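You operate a simulated robot arm through the tools that you are given. There is no shell and no other tool. Be economical: measure what you need, move in short steps, check, and stop when the job is done.

You run a simulated robot arm. Do the job below in one go: nothing can be reset, and whatever is moved stays where it is left.

## Task
Pack the red and purple parts boxes in the blue crate; latch it.
Fine: the other boxes stay out; once latched, push the crate 10 to 14 cm toward the wall. Set down upright: what you pick out.

The check looks at the end state, three seconds after you hand in, the way a careful person would. Anything else that was tipped, shoved, dropped, spilled or broken makes it a failure.

## Robot
A 7-joint arm with a two-finger parallel gripper, hanging from a carriage that runs on a gantry, over the field with the corners [-2262, 246], [-2262, -1034], [38, -1034], [38, 246] (x, y) and turns from -326 to 361 degrees about z. Base frame: it is fixed where the carriage stands at the start and does not move with it; the origin is on the floor, on the carriage's upright axis, x ahead of it, y to its left, z up; the surface under the hand at the start is at about z = 800. Lengths are in mm, angles in degrees, forces in N, time in s.
With the tool pointing down near the work surface it reaches from about 100 to 660 mm from the robot's upright axis, wherever it stands. Its first joint turns from -143.0 to 143.0 degrees. Places, roughly: crate latch [500, 300, 1100]; crate lid [400, 300, 1000]; inside of the blue crate [400, 100, 800]. Payload 1.57 kg.
Tool frame: the origin (TCP) lies between the finger pads and is the grasp point; the fingertips stand 30 mm ahead of it; z points along the fingers, y is the line along which they close. The gripper opens to 110 mm. The fingers are 24 mm wide and 12 mm thick; the gripper's body (48 by 112 mm) begins 78 mm behind the TCP.
Orientation is that of the tool frame in the base frame, as [roll, pitch, yaw] about the fixed x, y, z axes, in that order (R = Rz(yaw) Ry(pitch) Rx(roll)). With the fingers straight down and closing along the base's y, the tool's x points along the base's -x, its y along +y and its z along -z.

## Interface
- The arm moves only by the tool step_arm. Its argument "rows" is a list of rows, each a list of 3 entries, a list of its own where there are three numbers: the shift along the base's x, y, z in mm, then the turn, a rotation vector about the base's x, y, z in degrees, then the gripper command, from -1 (shut) to 1 (fully open), values between in proportion. In form: [[[dx, dy, dz], [wx, wy, wz], gripper], ...]. A call has 1 to 12 rows; each row is the pose to reach, as a shift and turn from the pose commanded when the call began. Rows are played at 5 a second. More than 50 mm and 8.6 degrees between two rows, or a gripper value outside its range, and nothing of the call is played. A pose out of reach is approached as far as the arm can. The call stops where the force on the tool passes 40 N (or 10 N more than at its start, if that is more) or the arm is blocked; 0.2 s more then pass. The fingers move at their own pace (about 45 mm/s each) and stop on an object; they squeeze with about 22 N. The grip force told is the motor's: it shows also when the fingers shut on nothing. Time passes only in rows, and 0.2 s behind the last, so rows that repeat a pose let the fingers close. It gives the time, the measured TCP pose, the force on the tool (base axes), the opening and the grip force at its end, in the units of the frame above (readings bear some noise), with the torque about the TCP (base axes, N m) and any sound that the robot's microphone picked up.
- Cameras (640 x 400 px; columns grow to the right, rows downward): "scene" is now at [282.3, -5.1, 1837]; the picture's right is [0.18, -0.98, 0.00], its down [-0.91, -0.17, -0.38] and it looks along [0.38, 0.07, -0.92] (base axes); focal length 253 px, centre (320, 200). "wrist" rides on the gripper at [70, 16, -141] in the tool frame; the picture's right is [-0.23, 0.97, 0.00], its down [-0.85, -0.20, -0.48] and it looks along [-0.47, -0.11, 0.88] (tool axes); focal length 222 px, centre (320, 200). There is no depth. A picture from a camera that has moved, and an enlarged one, comes with that camera's place and axes in the base frame and with its lens. The place of the scene camera against the robot may be out by one fixed shift of up to 25 mm in any direction.
- grab_frame(camera): a new picture of that camera. It takes no simulated time.
- slide_trunk(by): slides the trunk up (or, below 0, down) by that many mm; the arm and the scene camera ride with it, the base frame stays. It gives what a move gives, with no picture.
- steer(legs): drives the robot by 1 to 6 legs, each [ahead, left, turn to the left] in mm, mm and degrees, along the robot's own axes; the way and the turn of a leg run together, so that a leg with both is an arc; at most 1500 mm and 180 degrees a leg. The arm and the cameras ride along, it lands a little off, and it stops where it bumps. It keeps to its track: a leg is cut to what the track allows. It gives what a move gives.
- aim_head(pan, tilt): turns the head with the scene camera to pan (to the left, within 155 degrees either way) and tilt (down, from -29 to 69), counted from straight ahead of the robot. It gives what a move gives.
- zoom(camera, box): a new picture of the part [left, top, right, bottom] of that camera's present view, enlarged. It takes no simulated time.
- close_job(): hands the job in; it is judged then, once.

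Work in short steps. Places have to be worked out from the pictures, the camera data and where the tool is seen: move nearer, look again, correct. Check each grasp and each placing, and mend what went wrong. You have 120 turns and 90 pictures in all, those below and enlarged ones among them. Open the gripper and draw the arm clear of the work before you hand the job in, unless the task says otherwise; then end with one line.

The tools are called after "Request:" by a JSON object that holds its "fn" and its "kwargs". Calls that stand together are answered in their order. step_arm: Moves the arm, as the interface text tells. Its arguments: {"type":"object","properties":{"rows":{"type":"array","items":{"type":"array"}}},"required":["rows"]} The other tools are called the same way: slide_trunk (by) slides the trunk up or down; steer (legs) drives the base; aim_head (pan, tilt) turns the head that bears the scene camera; grab_frame (camera) takes a picture; zoom (camera, box) takes an enlarged picture of a part of a camera's view; close_job () hands the job in.

At the start:

```text
time: 0.0
eef_pos: [768.2, 168.8, 1386.1]
ee_rot: [-179.9, 0.0, -179.9]
wrist_force: [-0.3, -0.5, -0.4]
ft_torque: [0.0, 0.01, 0.02]
finger_gap: 110.0
grasp_force: 0.0
trunk travel left (down, up): [-525.0, 70.0]
robot x, y, heading: [-1.2, 2.7, 0.1]
head pan, tilt: [10.5, 67.4]
```

scene: 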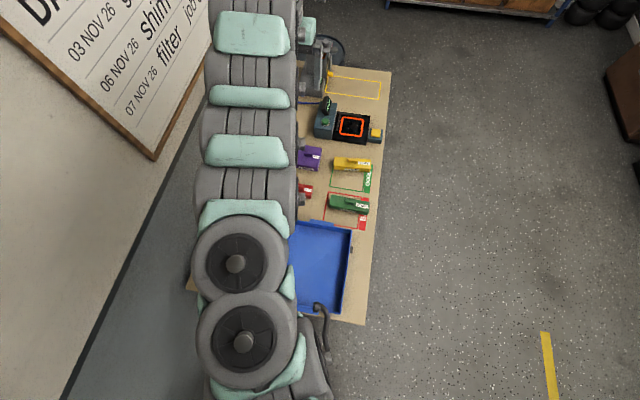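
wrist: 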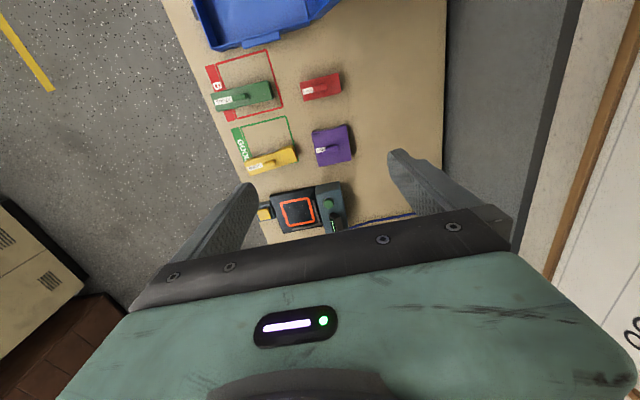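

The wrist view puts purple near [892,182] and red near [721,180]. That looks beyond the reach from here, so I'll test how far ahead the track lets the carriage go.

Request:
{"fn": "steer", "kwargs": {"legs": [[200, 0, 0]]}}

Request:
{"fn": "aim_head", "kwargs": {"pan": 0, "tilt": 50}}

Request:
{"fn": "grab_frame", "kwargs": {"camera": "scene"}}

Request:
{"fn": "grab_frame", "kwargs": {"camera": "wrist"}}

```text
time: 1.6
eef_pos: [806.9, 171.1, 1384.9]
ee_rot: [180.0, 0.0, -179.8]
wrist_force: [-0.2, 0.3, 0.4]
ft_torque: [0.01, 0.02, -0.01]
finger_gap: 109.9
grasp_force: 0.0
trunk travel left (down, up): [-525.0, 70.0]
robot x, y, heading: [39.0, -0.1, 0.2]
head pan, tilt: [10.5, 67.4]
cut short: leg 1
```

```text
time: 2.4
eef_pos: [805.2, 170.9, 1384.9]
ee_rot: [180.0, 0.1, -179.9]
wrist_force: [-0.6, 0.7, -1.0]
ft_torque: [0.02, 0.02, -0.01]
finger_gap: 110.0
grasp_force: 0.1
trunk travel left (down, up): [-525.0, 70.0]
robot x, y, heading: [37.9, 0.2, -0.3]
head pan, tilt: [0.0, 50.0]
```

```text
87 pictures are left
camera scene: at [340.1, -14.9, 1857.5], right [0.0, -1.0, 0.0], down [-0.77, 0.0, -0.64], along [0.64, 0.0, -0.77], focal length 253 px, centre (320, 200)
```

scene: 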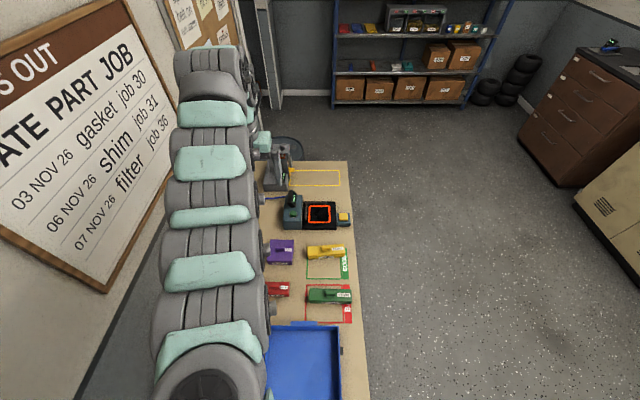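

```text
86 pictures are left
camera wrist: at [736.3, 187.1, 1526.4], right [0.23, 0.97, 0.0], down [0.86, -0.2, 0.48], along [0.47, -0.11, -0.88], focal length 222 px, centre (320, 200)
```

wrist: 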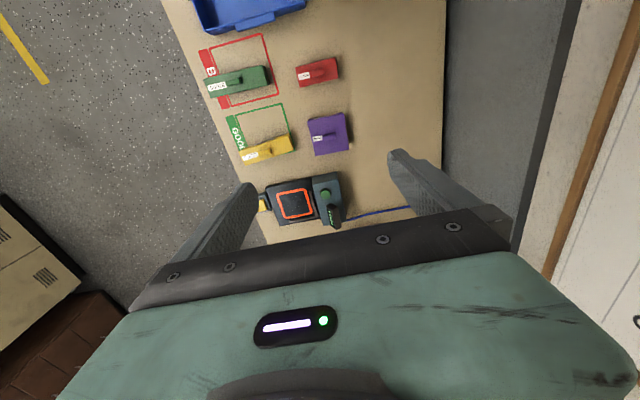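

The track is cut at x≈38 as listed. I'll zoom in on the boxes to get their shape and handles.

Request:
{"fn": "zoom", "kwargs": {"camera": "wrist", "box": [180, 0, 380, 125]}}

Request:
{"fn": "zoom", "kwargs": {"camera": "wrist", "box": [200, 90, 400, 215]}}

Request:
{"fn": "zoom", "kwargs": {"camera": "scene", "box": [230, 220, 390, 320]}}

```text
3.20 times, centred on (280, 62) of wrist
camera zoom: at [736.3, 187.1, 1526.4], right [0.23, 0.97, 0.0], down [0.86, -0.2, 0.48], along [0.47, -0.11, -0.88], focal length 711 px, centre (448, 640)
```

zoom: 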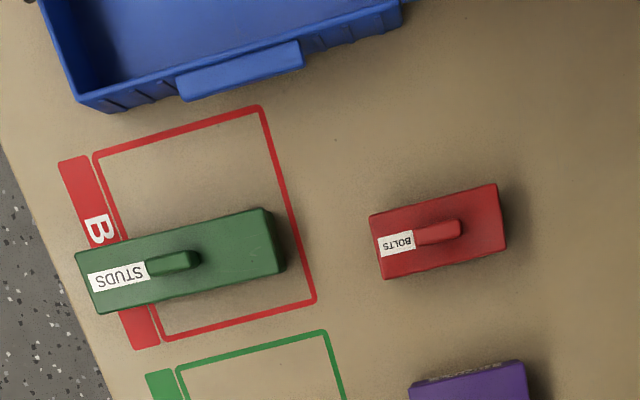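

```text
3.20 times, centred on (300, 152) of wrist
camera zoom: at [736.3, 187.1, 1526.4], right [0.23, 0.97, 0.0], down [0.86, -0.2, 0.48], along [0.47, -0.11, -0.88], focal length 711 px, centre (384, 352)
```

zoom: 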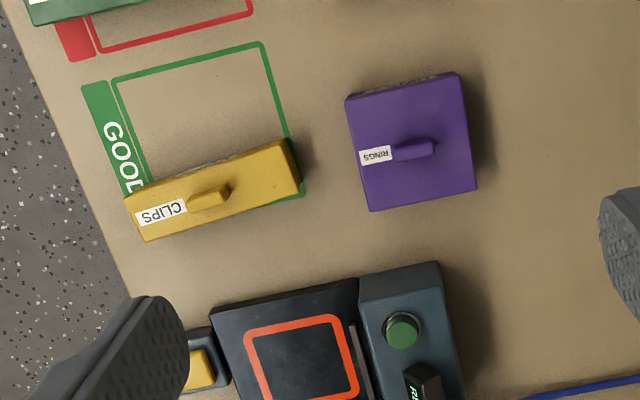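

```text
4.00 times, centred on (310, 270) of scene
camera zoom: at [340.1, -14.9, 1857.5], right [0.0, -1.0, 0.0], down [-0.77, 0.0, -0.64], along [0.64, 0.0, -0.77], focal length 1011 px, centre (360, -80)
```

zoom: 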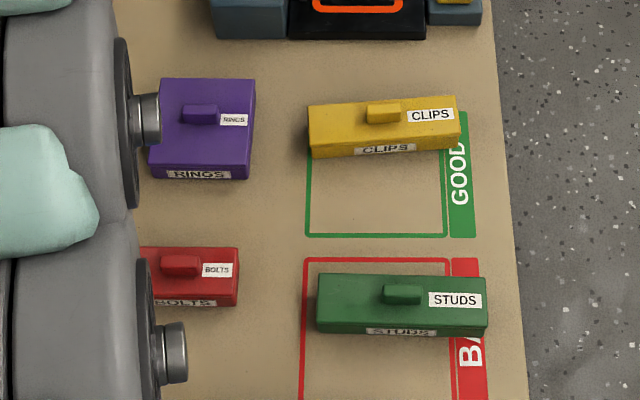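

Purple sits about x 833–942, y 127–231 with its handle bar along y. Red is about x 697–744, y 130–235. I'll test the arm's reach at this height in small steps.

Request:
{"fn": "step_arm", "kwargs": {"rows": [[[30, 0, 0], [0, 0, 0], 1], [[60, 5, 0], [0, 0, 0], 1], [[85, 8, 0], [0, 0, 0], 1], [[85, 8, 0], [0, 0, 0], 1]]}}

Request:
{"fn": "aim_head", "kwargs": {"pan": 30, "tilt": 69}}

Request:
{"fn": "grab_frame", "kwargs": {"camera": "scene"}}

```text
time: 3.4
eef_pos: [814.8, 169.7, 1383.2]
ee_rot: [-180.0, 0.1, -179.9]
wrist_force: [-0.1, 0.0, 0.0]
ft_torque: [0.03, -0.01, -0.01]
finger_gap: 110.0
grasp_force: 0.1
out of reach, approached as far as the arm can: row 1, 2, 3, 4
trunk travel left (down, up): [-525.0, 70.0]
robot x, y, heading: [39.7, 1.1, 0.3]
head pan, tilt: [0.0, 50.0]
```

```text
time: 4.3
eef_pos: [814.3, 169.6, 1383.4]
ee_rot: [179.9, 0.0, -180.0]
wrist_force: [-0.3, 0.5, 0.0]
ft_torque: [0.0, -0.01, 0.01]
finger_gap: 110.2
grasp_force: 0.0
trunk travel left (down, up): [-525.0, 70.0]
robot x, y, heading: [41.2, 3.4, 0.2]
head pan, tilt: [30.0, 68.8]
```

```text
82 pictures are left
camera scene: at [311.6, 12.9, 1835.7], right [0.5, -0.87, 0.0], down [-0.81, -0.47, -0.36], along [0.31, 0.18, -0.93], focal length 253 px, centre (320, 200)
```

scene: 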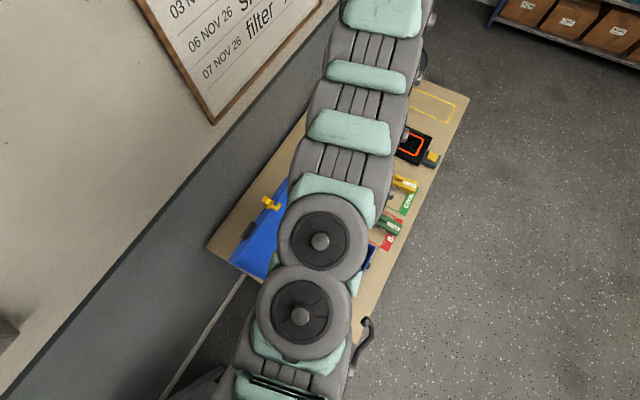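

The tool-down reach tops out at a radius of about 793, and purple needs about 855–870. A tilted tool closing along y on the ends of the handle bar should cover the gap. I'll lower the trunk 300 and look again.

Request:
{"fn": "slide_trunk", "kwargs": {"by": -300}}

Request:
{"fn": "grab_frame", "kwargs": {"camera": "wrist"}}

Request:
{"fn": "grab_frame", "kwargs": {"camera": "scene"}}

```text
time: 7.3
eef_pos: [813.7, 169.1, 1083.8]
ee_rot: [180.0, -0.1, -179.9]
wrist_force: [0.6, 0.3, 0.2]
ft_torque: [0.01, -0.01, -0.01]
finger_gap: 110.1
grasp_force: 0.0
trunk travel left (down, up): [-225.0, 370.0]
robot x, y, heading: [33.4, 2.2, 0.1]
head pan, tilt: [30.0, 68.8]
```

```text
81 pictures are left
camera wrist: at [744.4, 185.3, 1224.1], right [0.23, 0.97, 0.0], down [0.86, -0.2, 0.48], along [0.47, -0.11, -0.88], focal length 222 px, centre (320, 200)
```

wrist: 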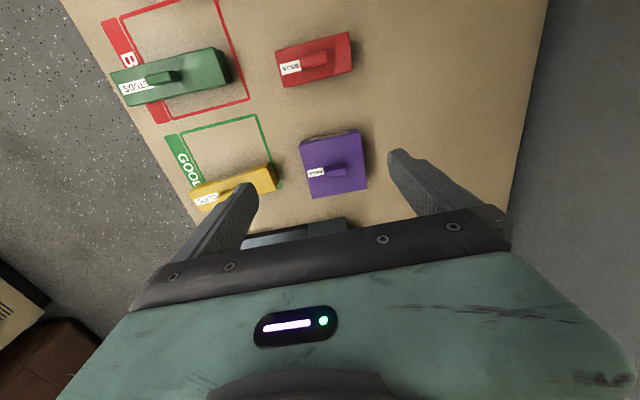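

```text
80 pictures are left
camera scene: at [311.6, 12.9, 1535.7], right [0.5, -0.87, 0.0], down [-0.81, -0.47, -0.36], along [0.31, 0.18, -0.93], focal length 253 px, centre (320, 200)
```

scene: 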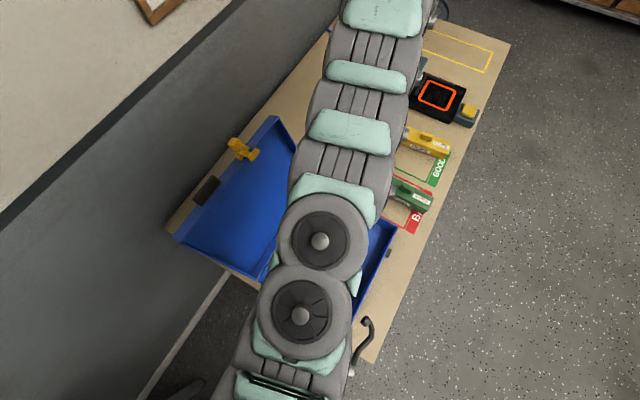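

Both views together put the purple handle at about [890,176,858]. I'll zoom to refine that and see the handle shape.

Request:
{"fn": "zoom", "kwargs": {"camera": "wrist", "box": [256, 110, 400, 200]}}

```text
4.44 times, centred on (328, 155) of wrist
camera zoom: at [744.4, 185.3, 1224.1], right [0.23, 0.97, 0.0], down [0.86, -0.2, 0.48], along [0.47, -0.11, -0.88], focal length 987 px, centre (284, 400)
```

zoom: 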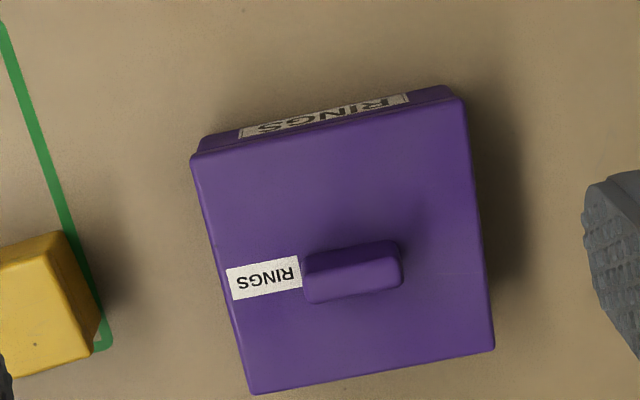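

The box top is at z≈850 and the handle top at about 868, centred at [890,178], 40 mm along y. I'll shift the carriage 80 left, then tilt the tool outward 25° and extend, staying high.

Request:
{"fn": "steer", "kwargs": {"legs": [[0, 80, 0]]}}

Request:
{"fn": "step_arm", "kwargs": {"rows": [[[0, -15, 0], [0, -8, 0], 0.5], [[15, -30, 0], [0, -16, 0], 0.5], [[35, -50, 0], [0, -24, 0], 0.5], [[55, -70, -15], [0, -25, 0], 0.5], [[76, -71, -35], [0, -25, 0], 0.5], [[76, -71, -60], [0, -25, 0], 0.5], [[76, -71, -60], [0, -25, 0], 0.5]]}}

Request:
{"fn": "grab_frame", "kwargs": {"camera": "wrist"}}

```text
time: 8.4
eef_pos: [813.7, 249.3, 1083.4]
ee_rot: [-179.9, -0.1, -180.0]
wrist_force: [-0.1, 0.6, 0.3]
ft_torque: [-0.02, 0.0, 0.0]
finger_gap: 110.0
grasp_force: 0.0
trunk travel left (down, up): [-225.0, 370.0]
robot x, y, heading: [37.7, 78.9, -0.1]
head pan, tilt: [30.0, 68.8]
```

```text
time: 10.0
eef_pos: [889.1, 177.4, 1024.6]
ee_rot: [-179.8, 25.0, 180.0]
wrist_force: [-0.4, 1.2, 0.1]
ft_torque: [0.0, -0.02, 0.01]
finger_gap: 82.5
grasp_force: 0.1
trunk travel left (down, up): [-225.0, 370.0]
robot x, y, heading: [34.7, 78.9, 0.0]
head pan, tilt: [30.0, 68.8]
```

```text
78 pictures are left
camera wrist: at [766.9, 193.6, 1123.1], right [0.21, 0.97, 0.09], down [0.57, -0.2, 0.8], along [0.79, -0.11, -0.6], focal length 222 px, centre (320, 200)
```

wrist: 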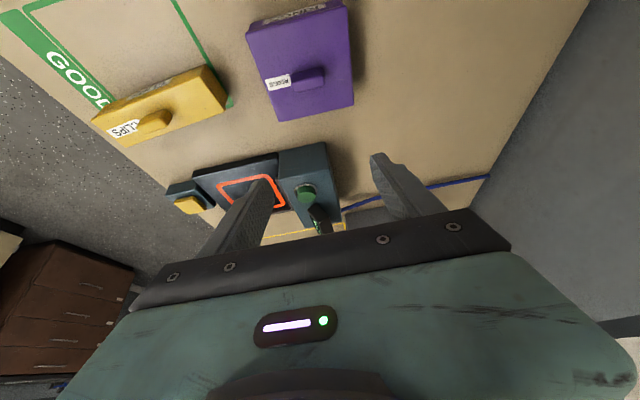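

The tilted pose reaches. This view puts the handle at about [884,181]. I'll descend to z≈920 and look again.

Request:
{"fn": "step_arm", "kwargs": {"rows": [[[-6, 1, -35], [0, 0, 0], 0.5], [[-12, 3, -70], [0, 0, 0], 0.5], [[-14, 3, -100], [0, 0, 0], 0.5], [[-14, 3, -100], [0, 0, 0], 0.5]]}}

Request:
{"fn": "zoom", "kwargs": {"camera": "wrist", "box": [200, 0, 480, 175]}}

```text
time: 11.0
eef_pos: [875.5, 182.4, 925.1]
ee_rot: [-179.9, 24.9, -180.0]
wrist_force: [-0.5, 0.2, 0.0]
ft_torque: [-0.02, -0.01, -0.03]
finger_gap: 82.5
grasp_force: 0.1
trunk travel left (down, up): [-225.0, 370.0]
robot x, y, heading: [35.2, 79.0, -0.0]
head pan, tilt: [30.0, 68.8]
```

```text
2.29 times, centred on (340, 88) of wrist
camera zoom: at [752.4, 198.0, 1023.0], right [0.21, 0.97, 0.1], down [0.57, -0.2, 0.8], along [0.79, -0.11, -0.6], focal length 508 px, centre (274, 457)
```

zoom: 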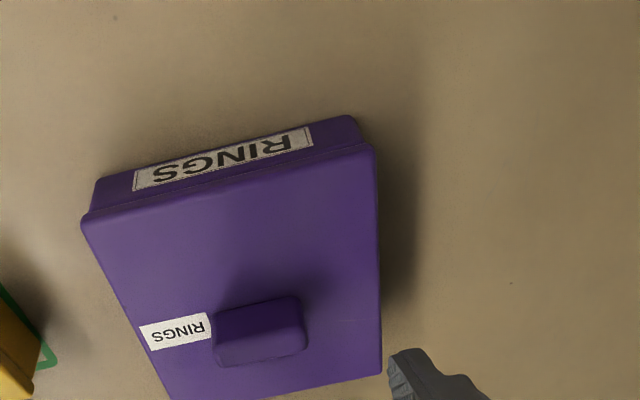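

The handle centre reads about [885,180], with its top near 866 and the box top near 847. I'll lower so the fingertips end around z≈856, then close.

Request:
{"fn": "step_arm", "kwargs": {"rows": [[[-2, -2, -20], [0, 0, 0], 0.5], [[-1, -2, -36], [0, 0, 0], 0.5], [[-1, -2, -42], [0, 0, 0], 0.5], [[-1, -2, -42], [0, 0, 0], 0.5]]}}

Request:
{"fn": "grab_frame", "kwargs": {"camera": "wrist"}}

```text
time: 12.0
eef_pos: [874.5, 179.6, 883.4]
ee_rot: [-180.0, 25.0, -179.9]
wrist_force: [0.0, -0.4, -0.5]
ft_torque: [-0.01, -0.03, -0.03]
finger_gap: 82.7
grasp_force: 0.0
trunk travel left (down, up): [-225.0, 370.0]
robot x, y, heading: [38.0, 82.3, -0.1]
head pan, tilt: [30.0, 68.8]
```

```text
76 pictures are left
camera wrist: at [751.8, 195.7, 980.6], right [0.21, 0.97, 0.1], down [0.57, -0.2, 0.8], along [0.79, -0.11, -0.6], focal length 222 px, centre (320, 200)
```

wrist: 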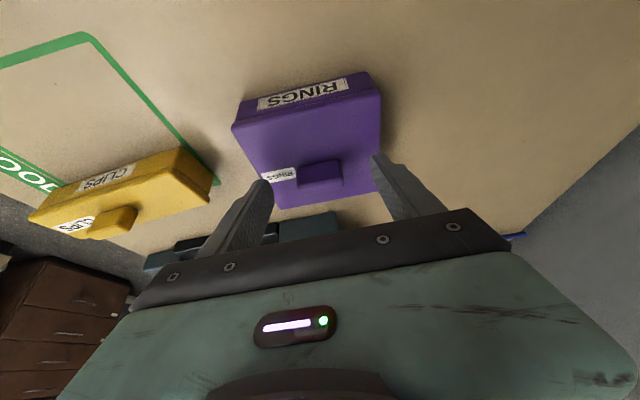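

The tips straddle the handle, and there is no contact force. I'll close and hold.

Request:
{"fn": "step_arm", "kwargs": {"rows": [[[0, 0, 0], [0, 0, 0], -0.2], [[0, 0, 0], [0, 0, 0], -0.6], [[0, 0, 0], [0, 0, 0], -1], [[0, 0, 0], [0, 0, 0], -1], [[0, 0, 0], [0, 0, 0], -1]]}}

Request:
{"fn": "zoom", "kwargs": {"camera": "wrist", "box": [220, 60, 420, 240]}}

```text
time: 13.2
eef_pos: [874.2, 179.0, 882.7]
ee_rot: [180.0, 25.0, -180.0]
wrist_force: [-0.5, -0.5, 0.7]
ft_torque: [-0.01, -0.06, -0.06]
finger_gap: 39.7
grasp_force: 22.4
trunk travel left (down, up): [-225.0, 370.0]
robot x, y, heading: [38.7, 83.5, -0.1]
head pan, tilt: [30.0, 68.8]
```

```text
2.22 times, centred on (320, 150) of wrist
camera zoom: at [751.8, 195.6, 980.7], right [0.21, 0.97, 0.1], down [0.57, -0.2, 0.8], along [0.79, -0.11, -0.6], focal length 494 px, centre (320, 311)
```

zoom: 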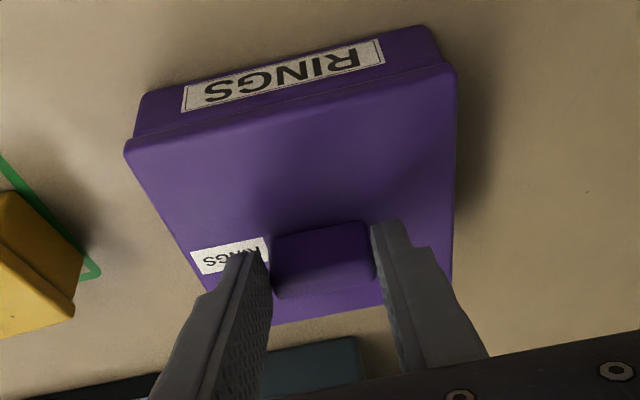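

The gap is 39.7 mm at 22 N, which matches the handle length. I'll lift slowly and check.

Request:
{"fn": "step_arm", "kwargs": {"rows": [[[0, 0, 4], [0, 0, 0], -1], [[0, 0, 12], [0, 0, 0], -1], [[0, 0, 25], [0, 0, 0], -1], [[0, 0, 40], [0, 0, 0], -1], [[0, 0, 40], [0, 0, 0], -1]]}}

Request:
{"fn": "grab_frame", "kwargs": {"camera": "wrist"}}

```text
time: 14.4
eef_pos: [876.7, 178.0, 922.0]
ee_rot: [-179.9, 25.0, 180.0]
wrist_force: [-0.1, -0.5, -2.8]
ft_torque: [-0.03, 0.04, -0.03]
finger_gap: 39.7
grasp_force: 22.0
trunk travel left (down, up): [-225.0, 370.0]
robot x, y, heading: [40.0, 81.1, -0.2]
head pan, tilt: [30.0, 68.8]
```

```text
74 pictures are left
camera wrist: at [753.0, 194.3, 1019.5], right [0.21, 0.97, 0.1], down [0.57, -0.2, 0.8], along [0.79, -0.11, -0.6], focal length 222 px, centre (320, 200)
```

wrist: 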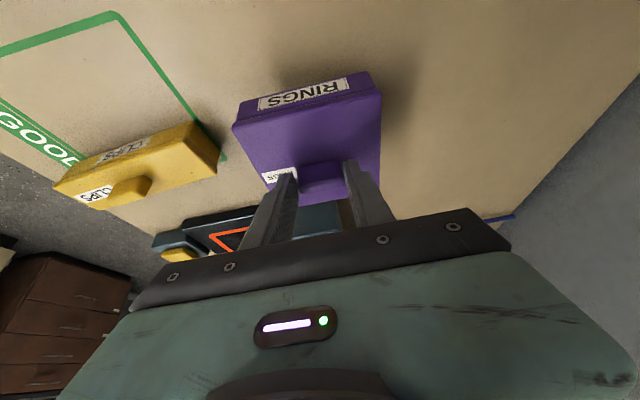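

It lifted level, at about 0.28 kg. I'll raise it further, draw back above the field, then look for the crate.

Request:
{"fn": "step_arm", "kwargs": {"rows": [[[0, 0, 40], [0, 0, 0], -1], [[0, 0, 80], [0, 0, 0], -1], [[-10, 0, 120], [0, 0, 0], -1], [[-40, 0, 150], [0, 0, 0], -1], [[-80, 0, 160], [0, 0, 0], -1], [[-120, 0, 160], [0, 0, 0], -1], [[-160, 0, 160], [0, 0, 0], -1], [[-160, 0, 160], [0, 0, 0], -1]]}}

Request:
{"fn": "slide_trunk", "kwargs": {"by": 100}}

Request:
{"fn": "grab_frame", "kwargs": {"camera": "wrist"}}

Request:
{"fn": "grab_frame", "kwargs": {"camera": "scene"}}

```text
time: 16.2
eef_pos: [811.5, 182.2, 1073.1]
ee_rot: [-179.9, 24.9, -179.9]
wrist_force: [0.1, -0.6, -2.2]
ft_torque: [0.02, 0.04, 0.02]
finger_gap: 39.9
grasp_force: 21.1
out of reach, approached as far as the arm can: row 5, 6, 7, 8
trunk travel left (down, up): [-225.0, 370.0]
robot x, y, heading: [41.3, 81.2, -0.2]
head pan, tilt: [30.0, 68.8]
```

```text
time: 17.5
eef_pos: [811.5, 183.8, 1172.0]
ee_rot: [-179.9, 25.0, -179.9]
wrist_force: [-1.0, 0.8, -2.0]
ft_torque: [-0.01, 0.01, -0.02]
finger_gap: 39.5
grasp_force: 22.7
trunk travel left (down, up): [-325.0, 270.0]
robot x, y, heading: [32.6, 79.3, 0.2]
head pan, tilt: [30.0, 68.8]
```

```text
73 pictures are left
camera wrist: at [688.2, 198.8, 1270.2], right [0.21, 0.97, 0.09], down [0.57, -0.2, 0.8], along [0.79, -0.11, -0.6], focal length 222 px, centre (320, 200)
```

wrist: 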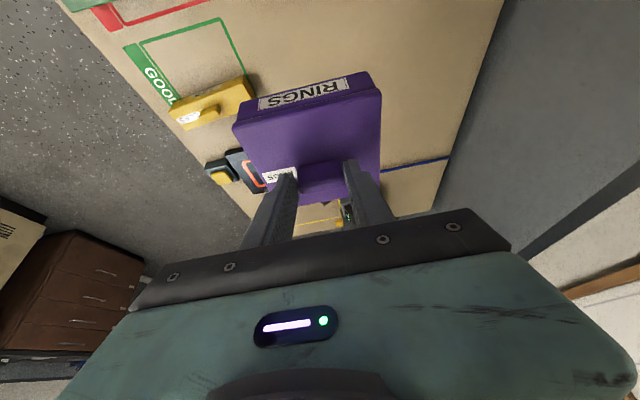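

```text
72 pictures are left
camera scene: at [311.3, 93.3, 1635.5], right [0.5, -0.87, 0.0], down [-0.81, -0.47, -0.36], along [0.31, 0.18, -0.93], focal length 253 px, centre (320, 200)
```

scene: 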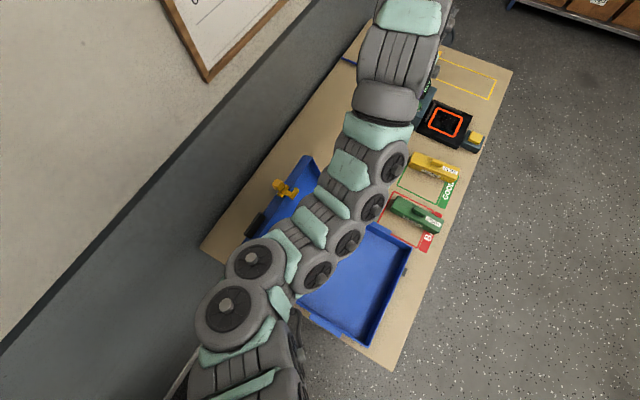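

The arm can't fold back at this relative height, so I'll raise the trunk and bring the hand lower and nearer instead.

Request:
{"fn": "slide_trunk", "kwargs": {"by": 180}}

Request:
{"fn": "step_arm", "kwargs": {"rows": [[[0, 0, -40], [0, 0, 0], -1], [[0, 0, -80], [0, 0, 0], -1], [[-20, -10, -120], [0, 0, 0], -1], [[-55, -20, -150], [0, 0, 0], -1], [[-90, -30, -180], [0, 0, 0], -1], [[-125, -40, -210], [0, 0, 0], -1], [[-160, -50, -220], [0, 0, 0], -1], [[-160, -50, -220], [0, 0, 0], -1]]}}

Request:
{"fn": "grab_frame", "kwargs": {"camera": "scene"}}

Request:
{"fn": "grab_frame", "kwargs": {"camera": "wrist"}}

```text
time: 19.5
eef_pos: [812.6, 183.1, 1352.8]
ee_rot: [-179.9, 25.0, -179.8]
wrist_force: [0.0, 0.2, -3.1]
ft_torque: [-0.02, 0.03, -0.01]
finger_gap: 39.6
grasp_force: 21.5
trunk travel left (down, up): [-505.0, 90.0]
robot x, y, heading: [38.5, 81.0, -0.2]
head pan, tilt: [30.0, 68.8]
```

```text
time: 21.3
eef_pos: [650.9, 133.1, 1131.9]
ee_rot: [180.0, 25.0, -179.9]
wrist_force: [0.2, 0.5, -2.1]
ft_torque: [0.03, 0.04, 0.0]
finger_gap: 39.7
grasp_force: 21.3
trunk travel left (down, up): [-505.0, 90.0]
robot x, y, heading: [34.9, 81.0, 0.0]
head pan, tilt: [30.0, 68.8]
```

```text
71 pictures are left
camera scene: at [311.4, 93.3, 1815.6], right [0.5, -0.87, 0.0], down [-0.81, -0.47, -0.36], along [0.31, 0.18, -0.93], focal length 253 px, centre (320, 200)
```

scene: 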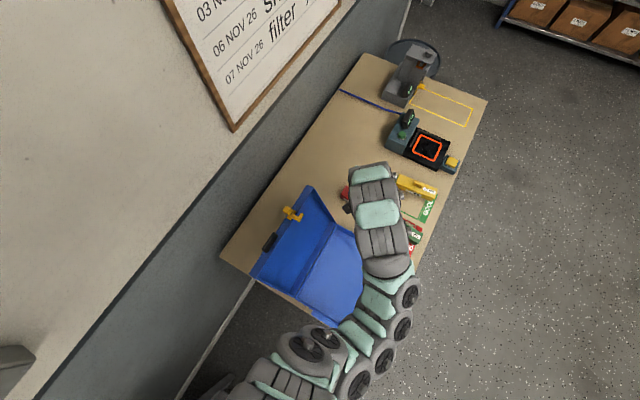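

```text
70 pictures are left
camera wrist: at [528.0, 148.1, 1230.1], right [0.21, 0.97, 0.1], down [0.57, -0.2, 0.8], along [0.79, -0.11, -0.6], focal length 222 px, centre (320, 200)
```

wrist: 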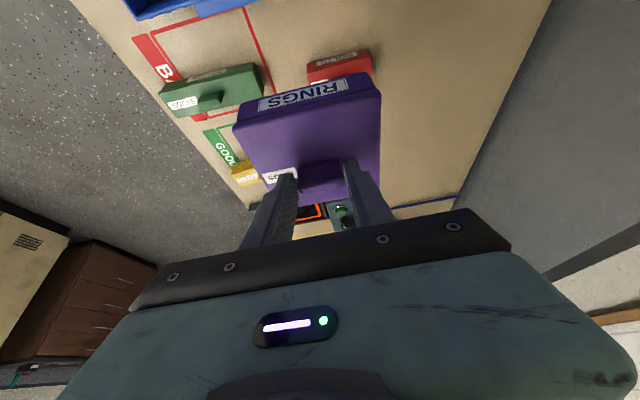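

The lid is now visible, open toward the wall. I'll zoom in on the crate and lid.

Request:
{"fn": "zoom", "kwargs": {"camera": "scene", "box": [220, 170, 420, 340]}}

```text
2.35 times, centred on (320, 255) of scene
camera zoom: at [311.4, 93.3, 1815.6], right [0.5, -0.87, 0.0], down [-0.81, -0.47, -0.36], along [0.31, 0.18, -0.93], focal length 595 px, centre (320, 71)
```

zoom: 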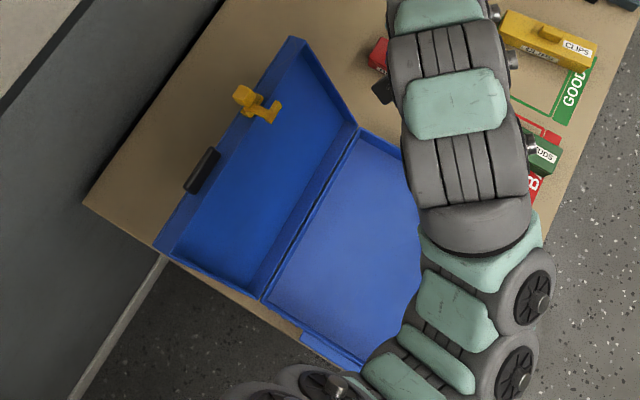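

The hinge line runs at y≈188 for x 269–567, and the lid leans back to about y 306, z 1110. The crate interior is about x 272–565, y -40..185. I'll carry purple over toward x≈490, y≈70.

Request:
{"fn": "step_arm", "kwargs": {"rows": [[[-30, -20, 0], [0, 0, 0], -1], [[-65, -40, 0], [0, 0, 0], -1], [[-100, -60, 0], [0, 0, 0], -1], [[-135, -63, 0], [0, 0, 0], -1], [[-170, -63, -20], [0, 0, 0], -1], [[-176, -63, -60], [0, 0, 0], -1], [[-176, -63, -60], [0, 0, 0], -1]]}}

Request:
{"fn": "grab_frame", "kwargs": {"camera": "wrist"}}

Request:
{"fn": "grab_frame", "kwargs": {"camera": "scene"}}

```text
time: 22.9
eef_pos: [546.0, 56.8, 1028.3]
ee_rot: [-179.9, 25.1, -179.9]
wrist_force: [0.8, 0.2, -1.2]
ft_torque: [0.04, 0.12, -0.02]
finger_gap: 39.6
grasp_force: 22.2
out of reach, approached as far as the arm can: row 2, 3, 4, 5, 6, 7
trunk travel left (down, up): [-505.0, 90.0]
robot x, y, heading: [36.6, 79.9, 0.1]
head pan, tilt: [30.0, 68.8]
```

```text
68 pictures are left
camera wrist: at [422.4, 71.9, 1125.2], right [0.21, 0.97, 0.1], down [0.57, -0.2, 0.8], along [0.79, -0.11, -0.6], focal length 222 px, centre (320, 200)
```

wrist: 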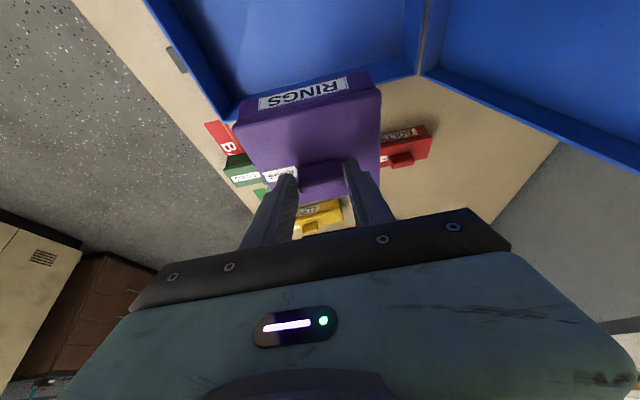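

```text
67 pictures are left
camera scene: at [311.5, 93.3, 1815.8], right [0.5, -0.87, 0.0], down [-0.81, -0.47, -0.36], along [0.31, 0.18, -0.93], focal length 253 px, centre (320, 200)
```

scene: 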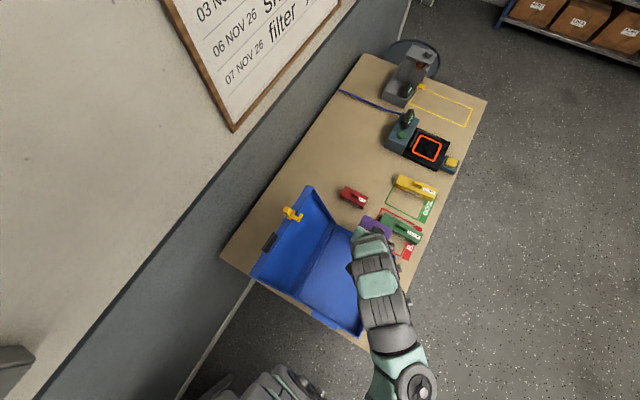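

The box is over the crate's far edge and the arm can't fold nearer, so I'll back the carriage up 75 mm.

Request:
{"fn": "steer", "kwargs": {"legs": [[-75, 15, 0]]}}

Request:
{"fn": "grab_frame", "kwargs": {"camera": "wrist"}}

```text
time: 24.0
eef_pos: [471.2, 71.9, 1027.6]
ee_rot: [180.0, 25.0, -179.9]
wrist_force: [-0.7, 0.6, -2.0]
ft_torque: [0.0, 0.02, 0.03]
finger_gap: 39.5
grasp_force: 22.0
trunk travel left (down, up): [-505.0, 90.0]
robot x, y, heading: [-36.7, 96.6, 0.1]
head pan, tilt: [30.0, 68.8]
```

```text
66 pictures are left
camera wrist: at [347.4, 87.5, 1125.3], right [0.2, 0.97, 0.1], down [0.57, -0.2, 0.8], along [0.79, -0.11, -0.6], focal length 222 px, centre (320, 200)
```

wrist: 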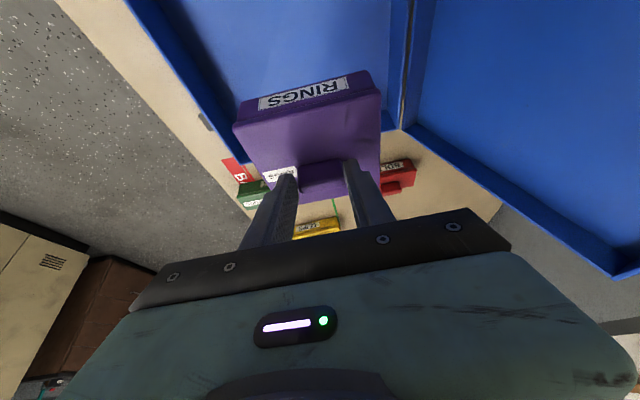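

The crate rim reads about x 570 and y -55..185, so the box at [486,72] is well inside. I'll descend, watching the force near the floor.

Request:
{"fn": "step_arm", "kwargs": {"rows": [[[0, 0, -30], [0, 0, 0], -1], [[0, 0, -60], [0, 0, 0], -1], [[0, 0, -90], [0, 0, 0], -1], [[0, 0, -115], [0, 0, 0], -1], [[0, 0, -126], [0, 0, 0], -1], [[0, 0, -126], [0, 0, 0], -1]]}}

Request:
{"fn": "grab_frame", "kwargs": {"camera": "wrist"}}

Request:
{"fn": "grab_frame", "kwargs": {"camera": "scene"}}

```text
time: 25.4
eef_pos: [470.8, 70.6, 902.9]
ee_rot: [179.9, 25.0, -179.9]
wrist_force: [0.2, -0.1, -2.6]
ft_torque: [-0.01, 0.04, 0.0]
finger_gap: 39.7
grasp_force: 21.6
trunk travel left (down, up): [-505.0, 90.0]
robot x, y, heading: [-38.6, 96.5, 0.0]
head pan, tilt: [30.0, 68.8]
```

```text
65 pictures are left
camera wrist: at [347.1, 86.8, 999.9], right [0.2, 0.97, 0.1], down [0.57, -0.2, 0.8], along [0.79, -0.11, -0.6], focal length 222 px, centre (320, 200)
```

wrist: 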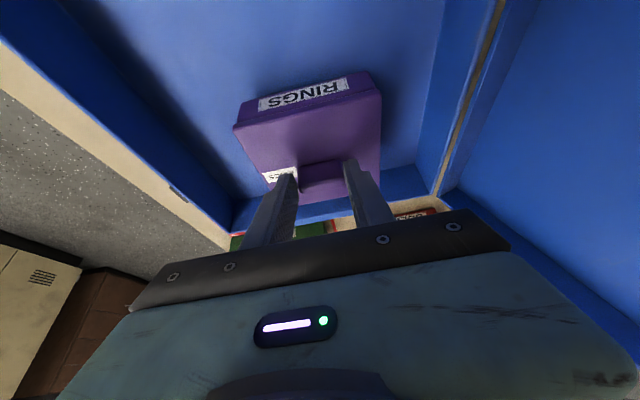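

```text
64 pictures are left
camera scene: at [236.9, 108.3, 1815.6], right [0.5, -0.87, 0.0], down [-0.81, -0.47, -0.36], along [0.31, 0.18, -0.93], focal length 253 px, centre (320, 200)
```

scene: 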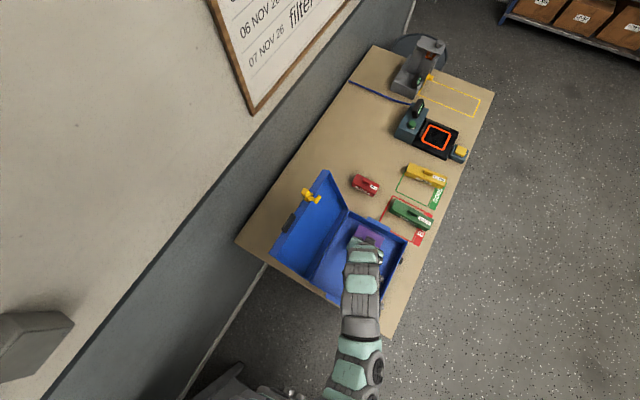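

The box hangs inside, clear of the walls. I'll lower in small steps until it touches the floor.

Request:
{"fn": "step_arm", "kwargs": {"rows": [[[0, 0, -6], [0, 0, 0], -1], [[0, 0, -10], [0, 0, 0], -1], [[0, 0, -13], [0, 0, 0], -1], [[0, 0, -13], [0, 0, 0], -1]]}}

```text
time: 26.4
eef_pos: [470.3, 73.4, 889.0]
ee_rot: [-179.9, 25.1, -179.9]
wrist_force: [-3.1, 1.0, 10.4]
ft_torque: [-0.02, -0.63, 0.0]
finger_gap: 39.8
grasp_force: 22.0
trunk travel left (down, up): [-505.0, 90.0]
robot x, y, heading: [-35.4, 94.3, 0.1]
head pan, tilt: [30.0, 68.8]
```

The force went from -2.6 to +10 N, so the box is on the floor. I'll ease up a millimetre, open, and rise.

Request:
{"fn": "step_arm", "kwargs": {"rows": [[[0, 0, 1], [0, 0, 0], -0.5], [[0, 0, 1], [0, 0, 0], 0.3], [[0, 0, 1], [0, 0, 0], 0.3], [[0, 0, 1], [0, 0, 0], 0.3], [[-3, 0, 12], [0, 0, 0], 0.3], [[-6, 0, 40], [0, 0, 0], 0.3], [[-6, 0, 80], [0, 0, 0], 0.3], [[-6, 0, 120], [0, 0, 0], 0.3], [[-6, 0, 120], [0, 0, 0], 0.3]]}}

Request:
{"fn": "grab_frame", "kwargs": {"camera": "wrist"}}

```text
time: 28.4
eef_pos: [465.0, 72.1, 1007.4]
ee_rot: [-179.9, 24.8, -179.8]
wrist_force: [0.7, -0.1, -0.9]
ft_torque: [0.03, 0.01, -0.03]
finger_gap: 71.5
grasp_force: 0.0
trunk travel left (down, up): [-505.0, 90.0]
robot x, y, heading: [-35.0, 91.8, 0.1]
head pan, tilt: [30.0, 68.8]
```

```text
63 pictures are left
camera wrist: at [342.3, 88.4, 1105.2], right [0.21, 0.97, 0.09], down [0.57, -0.2, 0.79], along [0.79, -0.11, -0.6], focal length 222 px, centre (320, 200)
```

wrist: 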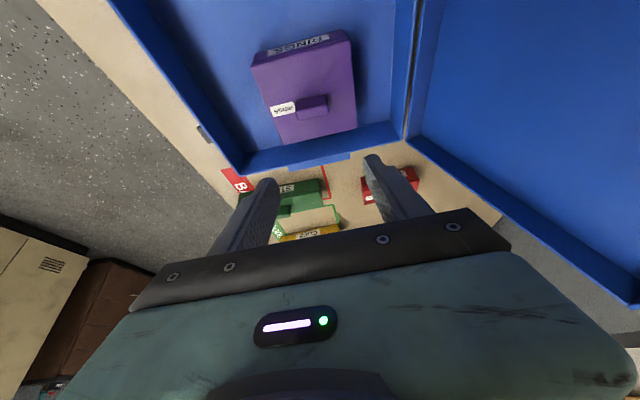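

Purple sits upright in the crate. Next is red: I'll rise and extend, then drive the carriage ahead again.

Request:
{"fn": "step_arm", "kwargs": {"rows": [[[0, 0, 40], [0, 0, 0], 0.5], [[20, 0, 80], [0, 0, 0], 0.5], [[50, 0, 110], [0, 0, 0], 0.5], [[85, 10, 120], [0, 0, 0], 0.5], [[120, 30, 120], [0, 0, 0], 0.5], [[155, 60, 120], [0, 0, 0], 0.5], [[170, 90, 115], [0, 0, 0], 0.5], [[170, 108, 105], [0, 0, 0], 0.5], [[170, 108, 105], [0, 0, 0], 0.5]]}}

Request:
{"fn": "steer", "kwargs": {"legs": [[72, 0, 0]]}}

Request:
{"fn": "grab_frame", "kwargs": {"camera": "wrist"}}

```text
time: 30.4
eef_pos: [635.1, 180.0, 1113.6]
ee_rot: [-179.9, 25.0, -179.9]
wrist_force: [-0.3, -0.6, 0.2]
ft_torque: [0.0, 0.03, -0.02]
finger_gap: 82.5
grasp_force: 0.1
out of reach, approached as far as the arm can: row 1, 2, 3
trunk travel left (down, up): [-505.0, 90.0]
robot x, y, heading: [-39.1, 93.9, -0.2]
head pan, tilt: [30.0, 68.8]
```

```text
time: 31.4
eef_pos: [706.5, 181.2, 1113.3]
ee_rot: [-180.0, 25.0, 179.9]
wrist_force: [0.6, -1.3, -0.4]
ft_torque: [-0.04, -0.05, 0.02]
finger_gap: 82.6
grasp_force: 0.1
trunk travel left (down, up): [-505.0, 90.0]
robot x, y, heading: [30.7, 94.5, -0.0]
head pan, tilt: [30.0, 68.8]
```

```text
62 pictures are left
camera wrist: at [583.3, 197.0, 1211.3], right [0.2, 0.97, 0.1], down [0.57, -0.2, 0.8], along [0.79, -0.11, -0.6], focal length 222 px, centre (320, 200)
```

wrist: 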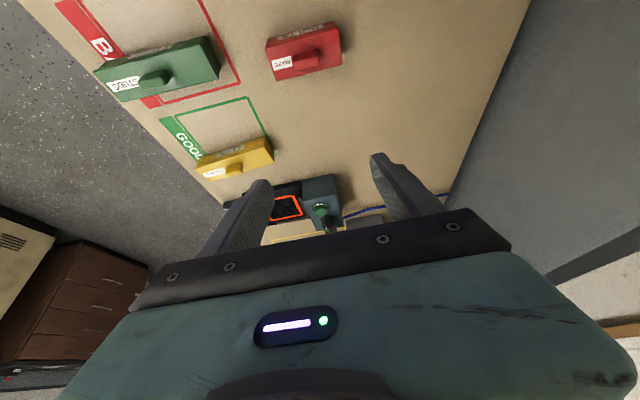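

The red handle is about [714–720, 182]. I'll descend partway with reference to it and look again.

Request:
{"fn": "step_arm", "kwargs": {"rows": [[[0, 0, -45], [0, 0, 0], 0.5], [[0, 0, -90], [0, 0, 0], 0.5], [[0, 0, -135], [0, 0, 0], 0.5], [[0, 0, -175], [0, 0, 0], 0.5], [[0, 0, -190], [0, 0, 0], 0.5], [[0, 0, -190], [0, 0, 0], 0.5]]}}

Request:
{"fn": "zoom", "kwargs": {"camera": "wrist", "box": [200, 50, 480, 225]}}

```text
time: 32.8
eef_pos: [706.9, 181.0, 924.0]
ee_rot: [-179.9, 25.0, -179.7]
wrist_force: [-0.5, -0.2, -0.3]
ft_torque: [0.0, -0.03, 0.02]
finger_gap: 82.3
grasp_force: 0.1
trunk travel left (down, up): [-505.0, 90.0]
robot x, y, heading: [36.0, 98.3, 0.3]
head pan, tilt: [30.0, 68.8]
```

```text
2.29 times, centred on (340, 138) of wrist
camera zoom: at [583.4, 197.3, 1021.5], right [0.2, 0.97, 0.1], down [0.57, -0.2, 0.8], along [0.79, -0.11, -0.6], focal length 508 px, centre (274, 343)
```

zoom: 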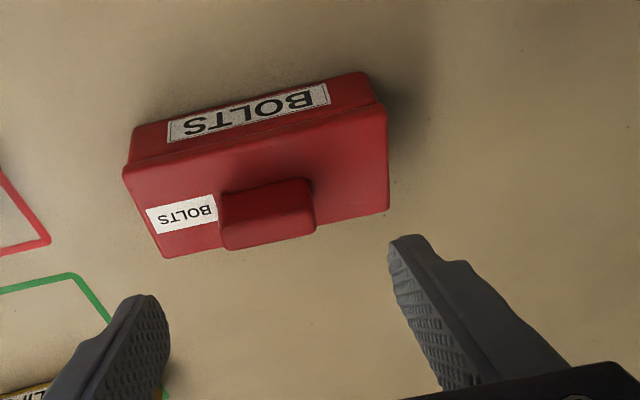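

The handle appears at nearly the same offset as purple's did before its grasp, about 3 mm nearer. I'll use the same descent, corrected, and close.

Request:
{"fn": "step_arm", "kwargs": {"rows": [[[-3, 0, -20], [0, 0, 0], 0.5], [[-5, 1, -36], [0, 0, 0], 0.5], [[-5, 1, -42], [0, 0, 0], 0.5], [[-5, 1, -42], [0, 0, 0], 0.5], [[-5, 1, -42], [0, 0, 0], 0], [[-5, 1, -42], [0, 0, 0], -0.5], [[-5, 1, -42], [0, 0, 0], -1], [[-5, 1, -42], [0, 0, 0], -1], [[-5, 1, -42], [0, 0, 0], -1]]}}

Request:
{"fn": "zoom", "kwargs": {"camera": "wrist", "box": [220, 60, 420, 240]}}

```text
time: 34.8
eef_pos: [703.0, 182.0, 881.0]
ee_rot: [-179.9, 25.0, -179.9]
wrist_force: [0.4, 1.4, 0.5]
ft_torque: [0.0, -0.03, -0.03]
finger_gap: 39.5
grasp_force: 21.6
trunk travel left (down, up): [-505.0, 90.0]
robot x, y, heading: [37.1, 95.1, 0.1]
head pan, tilt: [30.0, 68.8]
```

```text
2.22 times, centred on (320, 150) of wrist
camera zoom: at [579.2, 197.5, 979.2], right [0.2, 0.97, 0.1], down [0.57, -0.2, 0.8], along [0.79, -0.11, -0.6], focal length 494 px, centre (320, 311)
```

zoom: 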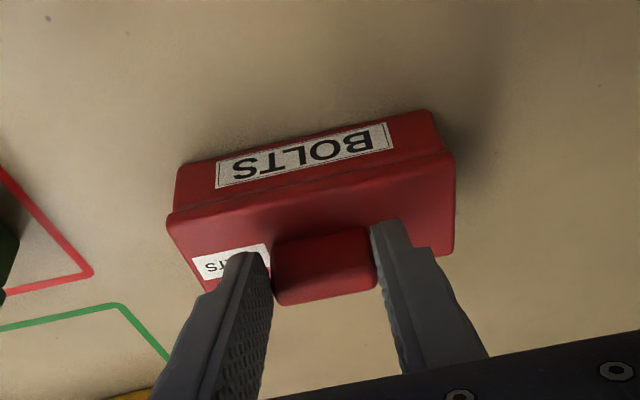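

The grip matches purple's at 39.5 mm. I'll lift and check.

Request:
{"fn": "step_arm", "kwargs": {"rows": [[[0, 0, 5], [0, 0, 0], -1], [[0, 0, 20], [0, 0, 0], -1], [[0, 0, 50], [0, 0, 0], -1], [[0, 0, 95], [0, 0, 0], -1], [[0, 0, 140], [0, 0, 0], -1], [[0, 0, 180], [0, 0, 0], -1], [[0, 0, 180], [0, 0, 0], -1]]}}

Request:
{"fn": "grab_frame", "kwargs": {"camera": "wrist"}}

```text
time: 36.4
eef_pos: [701.6, 182.5, 1062.3]
ee_rot: [-179.9, 24.9, -179.9]
wrist_force: [0.0, -0.2, -2.0]
ft_torque: [0.01, 0.02, 0.0]
finger_gap: 39.6
grasp_force: 22.0
trunk travel left (down, up): [-505.0, 90.0]
robot x, y, heading: [31.3, 94.8, 0.1]
head pan, tilt: [30.0, 68.8]
```

```text
59 pictures are left
camera wrist: at [578.5, 198.4, 1160.9], right [0.2, 0.97, 0.09], down [0.57, -0.2, 0.79], along [0.79, -0.11, -0.6], focal length 222 px, centre (320, 200)
```

wrist: 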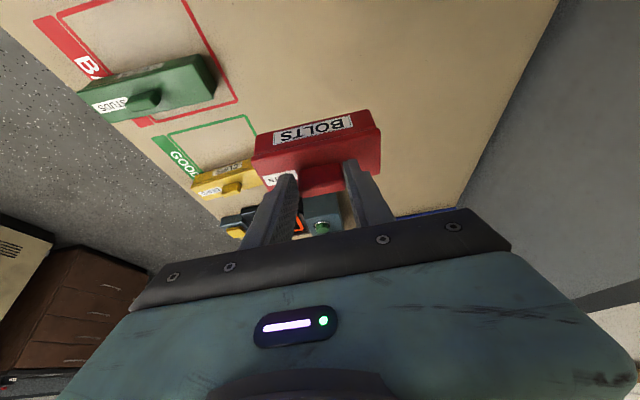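

It's held level. I'll move y inward first, then retract, then back the carriage so red hangs over x≈375, y≈72.

Request:
{"fn": "step_arm", "kwargs": {"rows": [[[0, -35, 0], [0, 0, 0], -1], [[0, -75, 0], [0, 0, 0], -1], [[-20, -105, 0], [0, 0, 0], -1], [[-55, -110, 0], [0, 0, 0], -1], [[-95, -110, 0], [0, 0, 0], -1], [[-135, -110, 0], [0, 0, 0], -1], [[-135, -110, 0], [0, 0, 0], -1]]}}

Request:
{"fn": "steer", "kwargs": {"legs": [[-205, 0, 0]]}}

Request:
{"fn": "grab_frame", "kwargs": {"camera": "wrist"}}

```text
time: 38.0
eef_pos: [586.4, 71.7, 1060.8]
ee_rot: [-179.9, 25.1, -180.0]
wrist_force: [-0.6, -0.1, -0.8]
ft_torque: [-0.03, 0.07, 0.0]
finger_gap: 39.5
grasp_force: 21.8
out of reach, approached as far as the arm can: row 6, 7
trunk travel left (down, up): [-505.0, 90.0]
robot x, y, heading: [35.7, 94.3, 0.2]
head pan, tilt: [30.0, 68.8]
```

```text
time: 39.6
eef_pos: [376.8, 71.3, 1061.6]
ee_rot: [-180.0, 25.0, -179.9]
wrist_force: [-0.5, 0.5, -0.3]
ft_torque: [-0.01, 0.03, 0.0]
finger_gap: 39.4
grasp_force: 22.2
trunk travel left (down, up): [-505.0, 90.0]
robot x, y, heading: [-173.7, 94.5, 0.3]
head pan, tilt: [30.0, 68.8]
```

```text
58 pictures are left
camera wrist: at [253.8, 87.5, 1158.6], right [0.2, 0.97, 0.1], down [0.57, -0.2, 0.8], along [0.79, -0.11, -0.6], focal length 222 px, centre (320, 200)
```

wrist: 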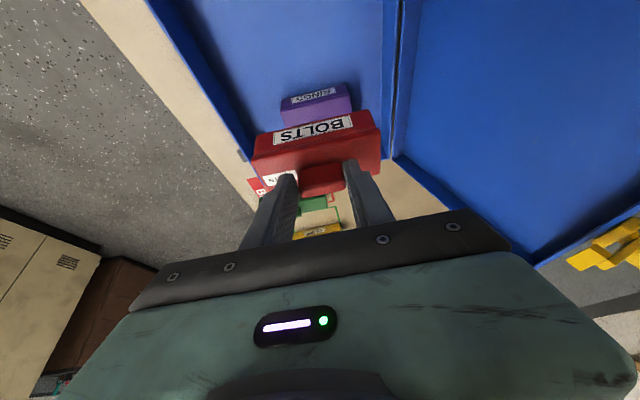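

I'll lower while shifting 22 mm nearer, stopping above the floor to look.

Request:
{"fn": "step_arm", "kwargs": {"rows": [[[0, 0, -40], [0, 0, 0], -1], [[-10, 0, -80], [0, 0, 0], -1], [[-22, 0, -110], [0, 0, 0], -1], [[-24, 0, -140], [0, 0, 0], -1], [[-24, 0, -158], [0, 0, 0], -1], [[-24, 0, -158], [0, 0, 0], -1]]}}

Request:
{"fn": "grab_frame", "kwargs": {"camera": "wrist"}}

Request:
{"fn": "grab_frame", "kwargs": {"camera": "scene"}}

```text
time: 41.0
eef_pos: [353.3, 71.3, 899.9]
ee_rot: [-179.9, 25.0, -180.0]
wrist_force: [1.2, 0.3, -1.6]
ft_torque: [0.0, 0.01, -0.02]
finger_gap: 39.5
grasp_force: 22.1
trunk travel left (down, up): [-505.0, 90.0]
robot x, y, heading: [-179.7, 95.6, 0.0]
head pan, tilt: [30.0, 68.8]
```

```text
57 pictures are left
camera wrist: at [230.1, 87.0, 998.2], right [0.2, 0.97, 0.1], down [0.57, -0.2, 0.79], along [0.79, -0.11, -0.6], focal length 222 px, centre (320, 200)
```

wrist: 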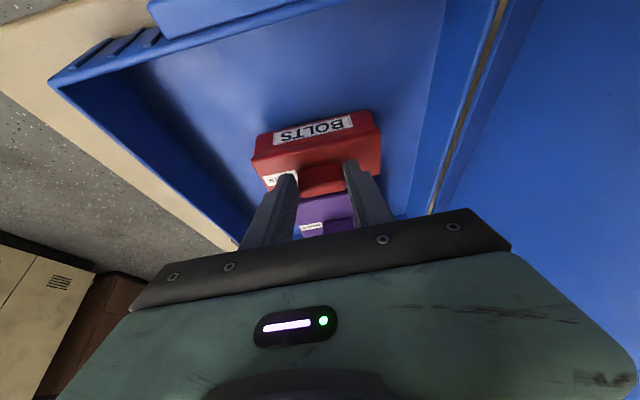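

```text
56 pictures are left
camera scene: at [98.4, 108.2, 1815.6], right [0.5, -0.87, 0.0], down [-0.81, -0.47, -0.36], along [0.31, 0.18, -0.93], focal length 253 px, centre (320, 200)
```

scene: 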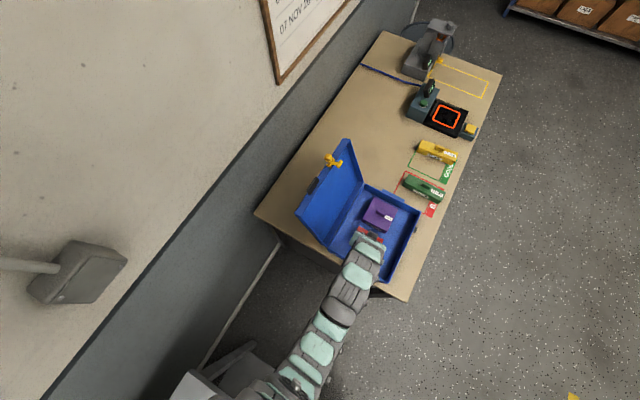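

It's clear of the walls and of purple. I'll lower onto the floor, release and rise.

Request:
{"fn": "step_arm", "kwargs": {"rows": [[[0, 0, -6], [0, 0, 0], -1], [[0, 0, -10], [0, 0, 0], -1], [[0, 0, -12], [0, 0, 0], -1], [[0, 0, -12], [0, 0, 0], -1]]}}

```text
time: 42.0
eef_pos: [354.0, 71.6, 890.5]
ee_rot: [-180.0, 25.0, -179.9]
wrist_force: [0.0, 0.0, -1.5]
ft_torque: [-0.02, -0.01, -0.01]
finger_gap: 39.5
grasp_force: 21.8
trunk travel left (down, up): [-505.0, 90.0]
robot x, y, heading: [-172.6, 94.4, 0.1]
head pan, tilt: [30.0, 68.8]
```

No contact yet, so I'll go a few millimetres further.

Request:
{"fn": "step_arm", "kwargs": {"rows": [[[0, 0, -2], [0, 0, 0], -1], [[0, 0, -4], [0, 0, 0], -1], [[0, 0, -4], [0, 0, 0], -1]]}}

```text
time: 42.8
eef_pos: [353.1, 71.2, 887.4]
ee_rot: [180.0, 25.0, -179.9]
wrist_force: [-0.4, -0.6, -1.6]
ft_torque: [0.02, -0.01, -0.04]
finger_gap: 39.6
grasp_force: 21.8
trunk travel left (down, up): [-505.0, 90.0]
robot x, y, heading: [-176.2, 95.7, 0.1]
head pan, tilt: [30.0, 68.8]
```

Request:
{"fn": "step_arm", "kwargs": {"rows": [[[0, 0, -2], [0, 0, 0], -1], [[0, 0, -3], [0, 0, 0], -1], [[0, 0, -3], [0, 0, 0], -1]]}}

```text
time: 43.6
eef_pos: [355.1, 71.2, 884.5]
ee_rot: [-180.0, 25.2, -179.9]
wrist_force: [-2.2, 0.5, 16.7]
ft_torque: [0.02, -0.3, -0.06]
finger_gap: 39.5
grasp_force: 22.0
trunk travel left (down, up): [-505.0, 90.0]
robot x, y, heading: [-176.4, 94.6, 0.1]
head pan, tilt: [30.0, 68.8]
```

That's contact at +17 N. I'll ease up, open and rise.

Request:
{"fn": "step_arm", "kwargs": {"rows": [[[0, 0, 1], [0, 0, 0], -0.5], [[0, 0, 1], [0, 0, 0], 0.3], [[0, 0, 1], [0, 0, 0], 0.3], [[0, 0, 1], [0, 0, 0], 0.3], [[-3, 0, 12], [0, 0, 0], 0.3], [[-5, 0, 40], [0, 0, 0], 0.3], [[0, 0, 80], [0, 0, 0], 0.3], [[0, 0, 110], [0, 0, 0], 0.3], [[0, 0, 110], [0, 0, 0], 0.3]]}}

Request:
{"fn": "grab_frame", "kwargs": {"camera": "wrist"}}

Request:
{"fn": "zoom", "kwargs": {"camera": "scene", "box": [260, 120, 460, 300]}}

```text
time: 45.6
eef_pos: [351.7, 71.2, 991.4]
ee_rot: [-179.8, 24.9, -180.0]
wrist_force: [0.2, 0.4, -1.3]
ft_torque: [0.02, 0.0, -0.02]
finger_gap: 71.3
grasp_force: 0.0
trunk travel left (down, up): [-505.0, 90.0]
robot x, y, heading: [-173.1, 94.5, -0.0]
head pan, tilt: [30.0, 68.8]
```

```text
55 pictures are left
camera wrist: at [228.9, 86.8, 1090.7], right [0.2, 0.97, 0.09], down [0.57, -0.2, 0.79], along [0.79, -0.11, -0.6], focal length 222 px, centre (320, 200)
```

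wrist: 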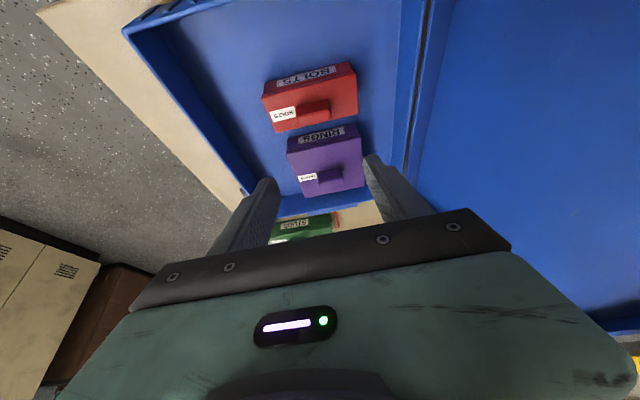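

```text
2.22 times, centred on (360, 210) of scene
camera zoom: at [98.5, 108.2, 1815.6], right [0.5, -0.87, 0.0], down [-0.81, -0.47, -0.36], along [0.31, 0.18, -0.93], focal length 562 px, centre (231, 178)
```

zoom: 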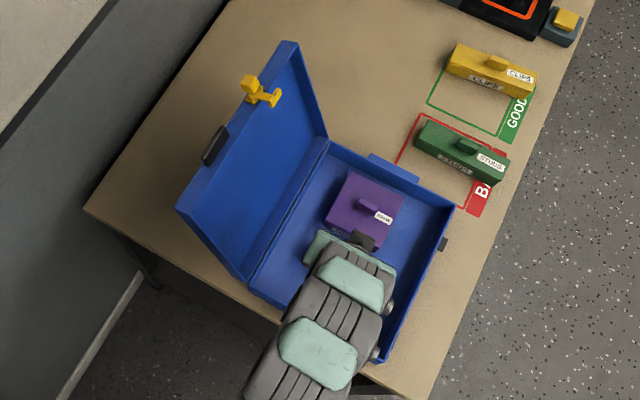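

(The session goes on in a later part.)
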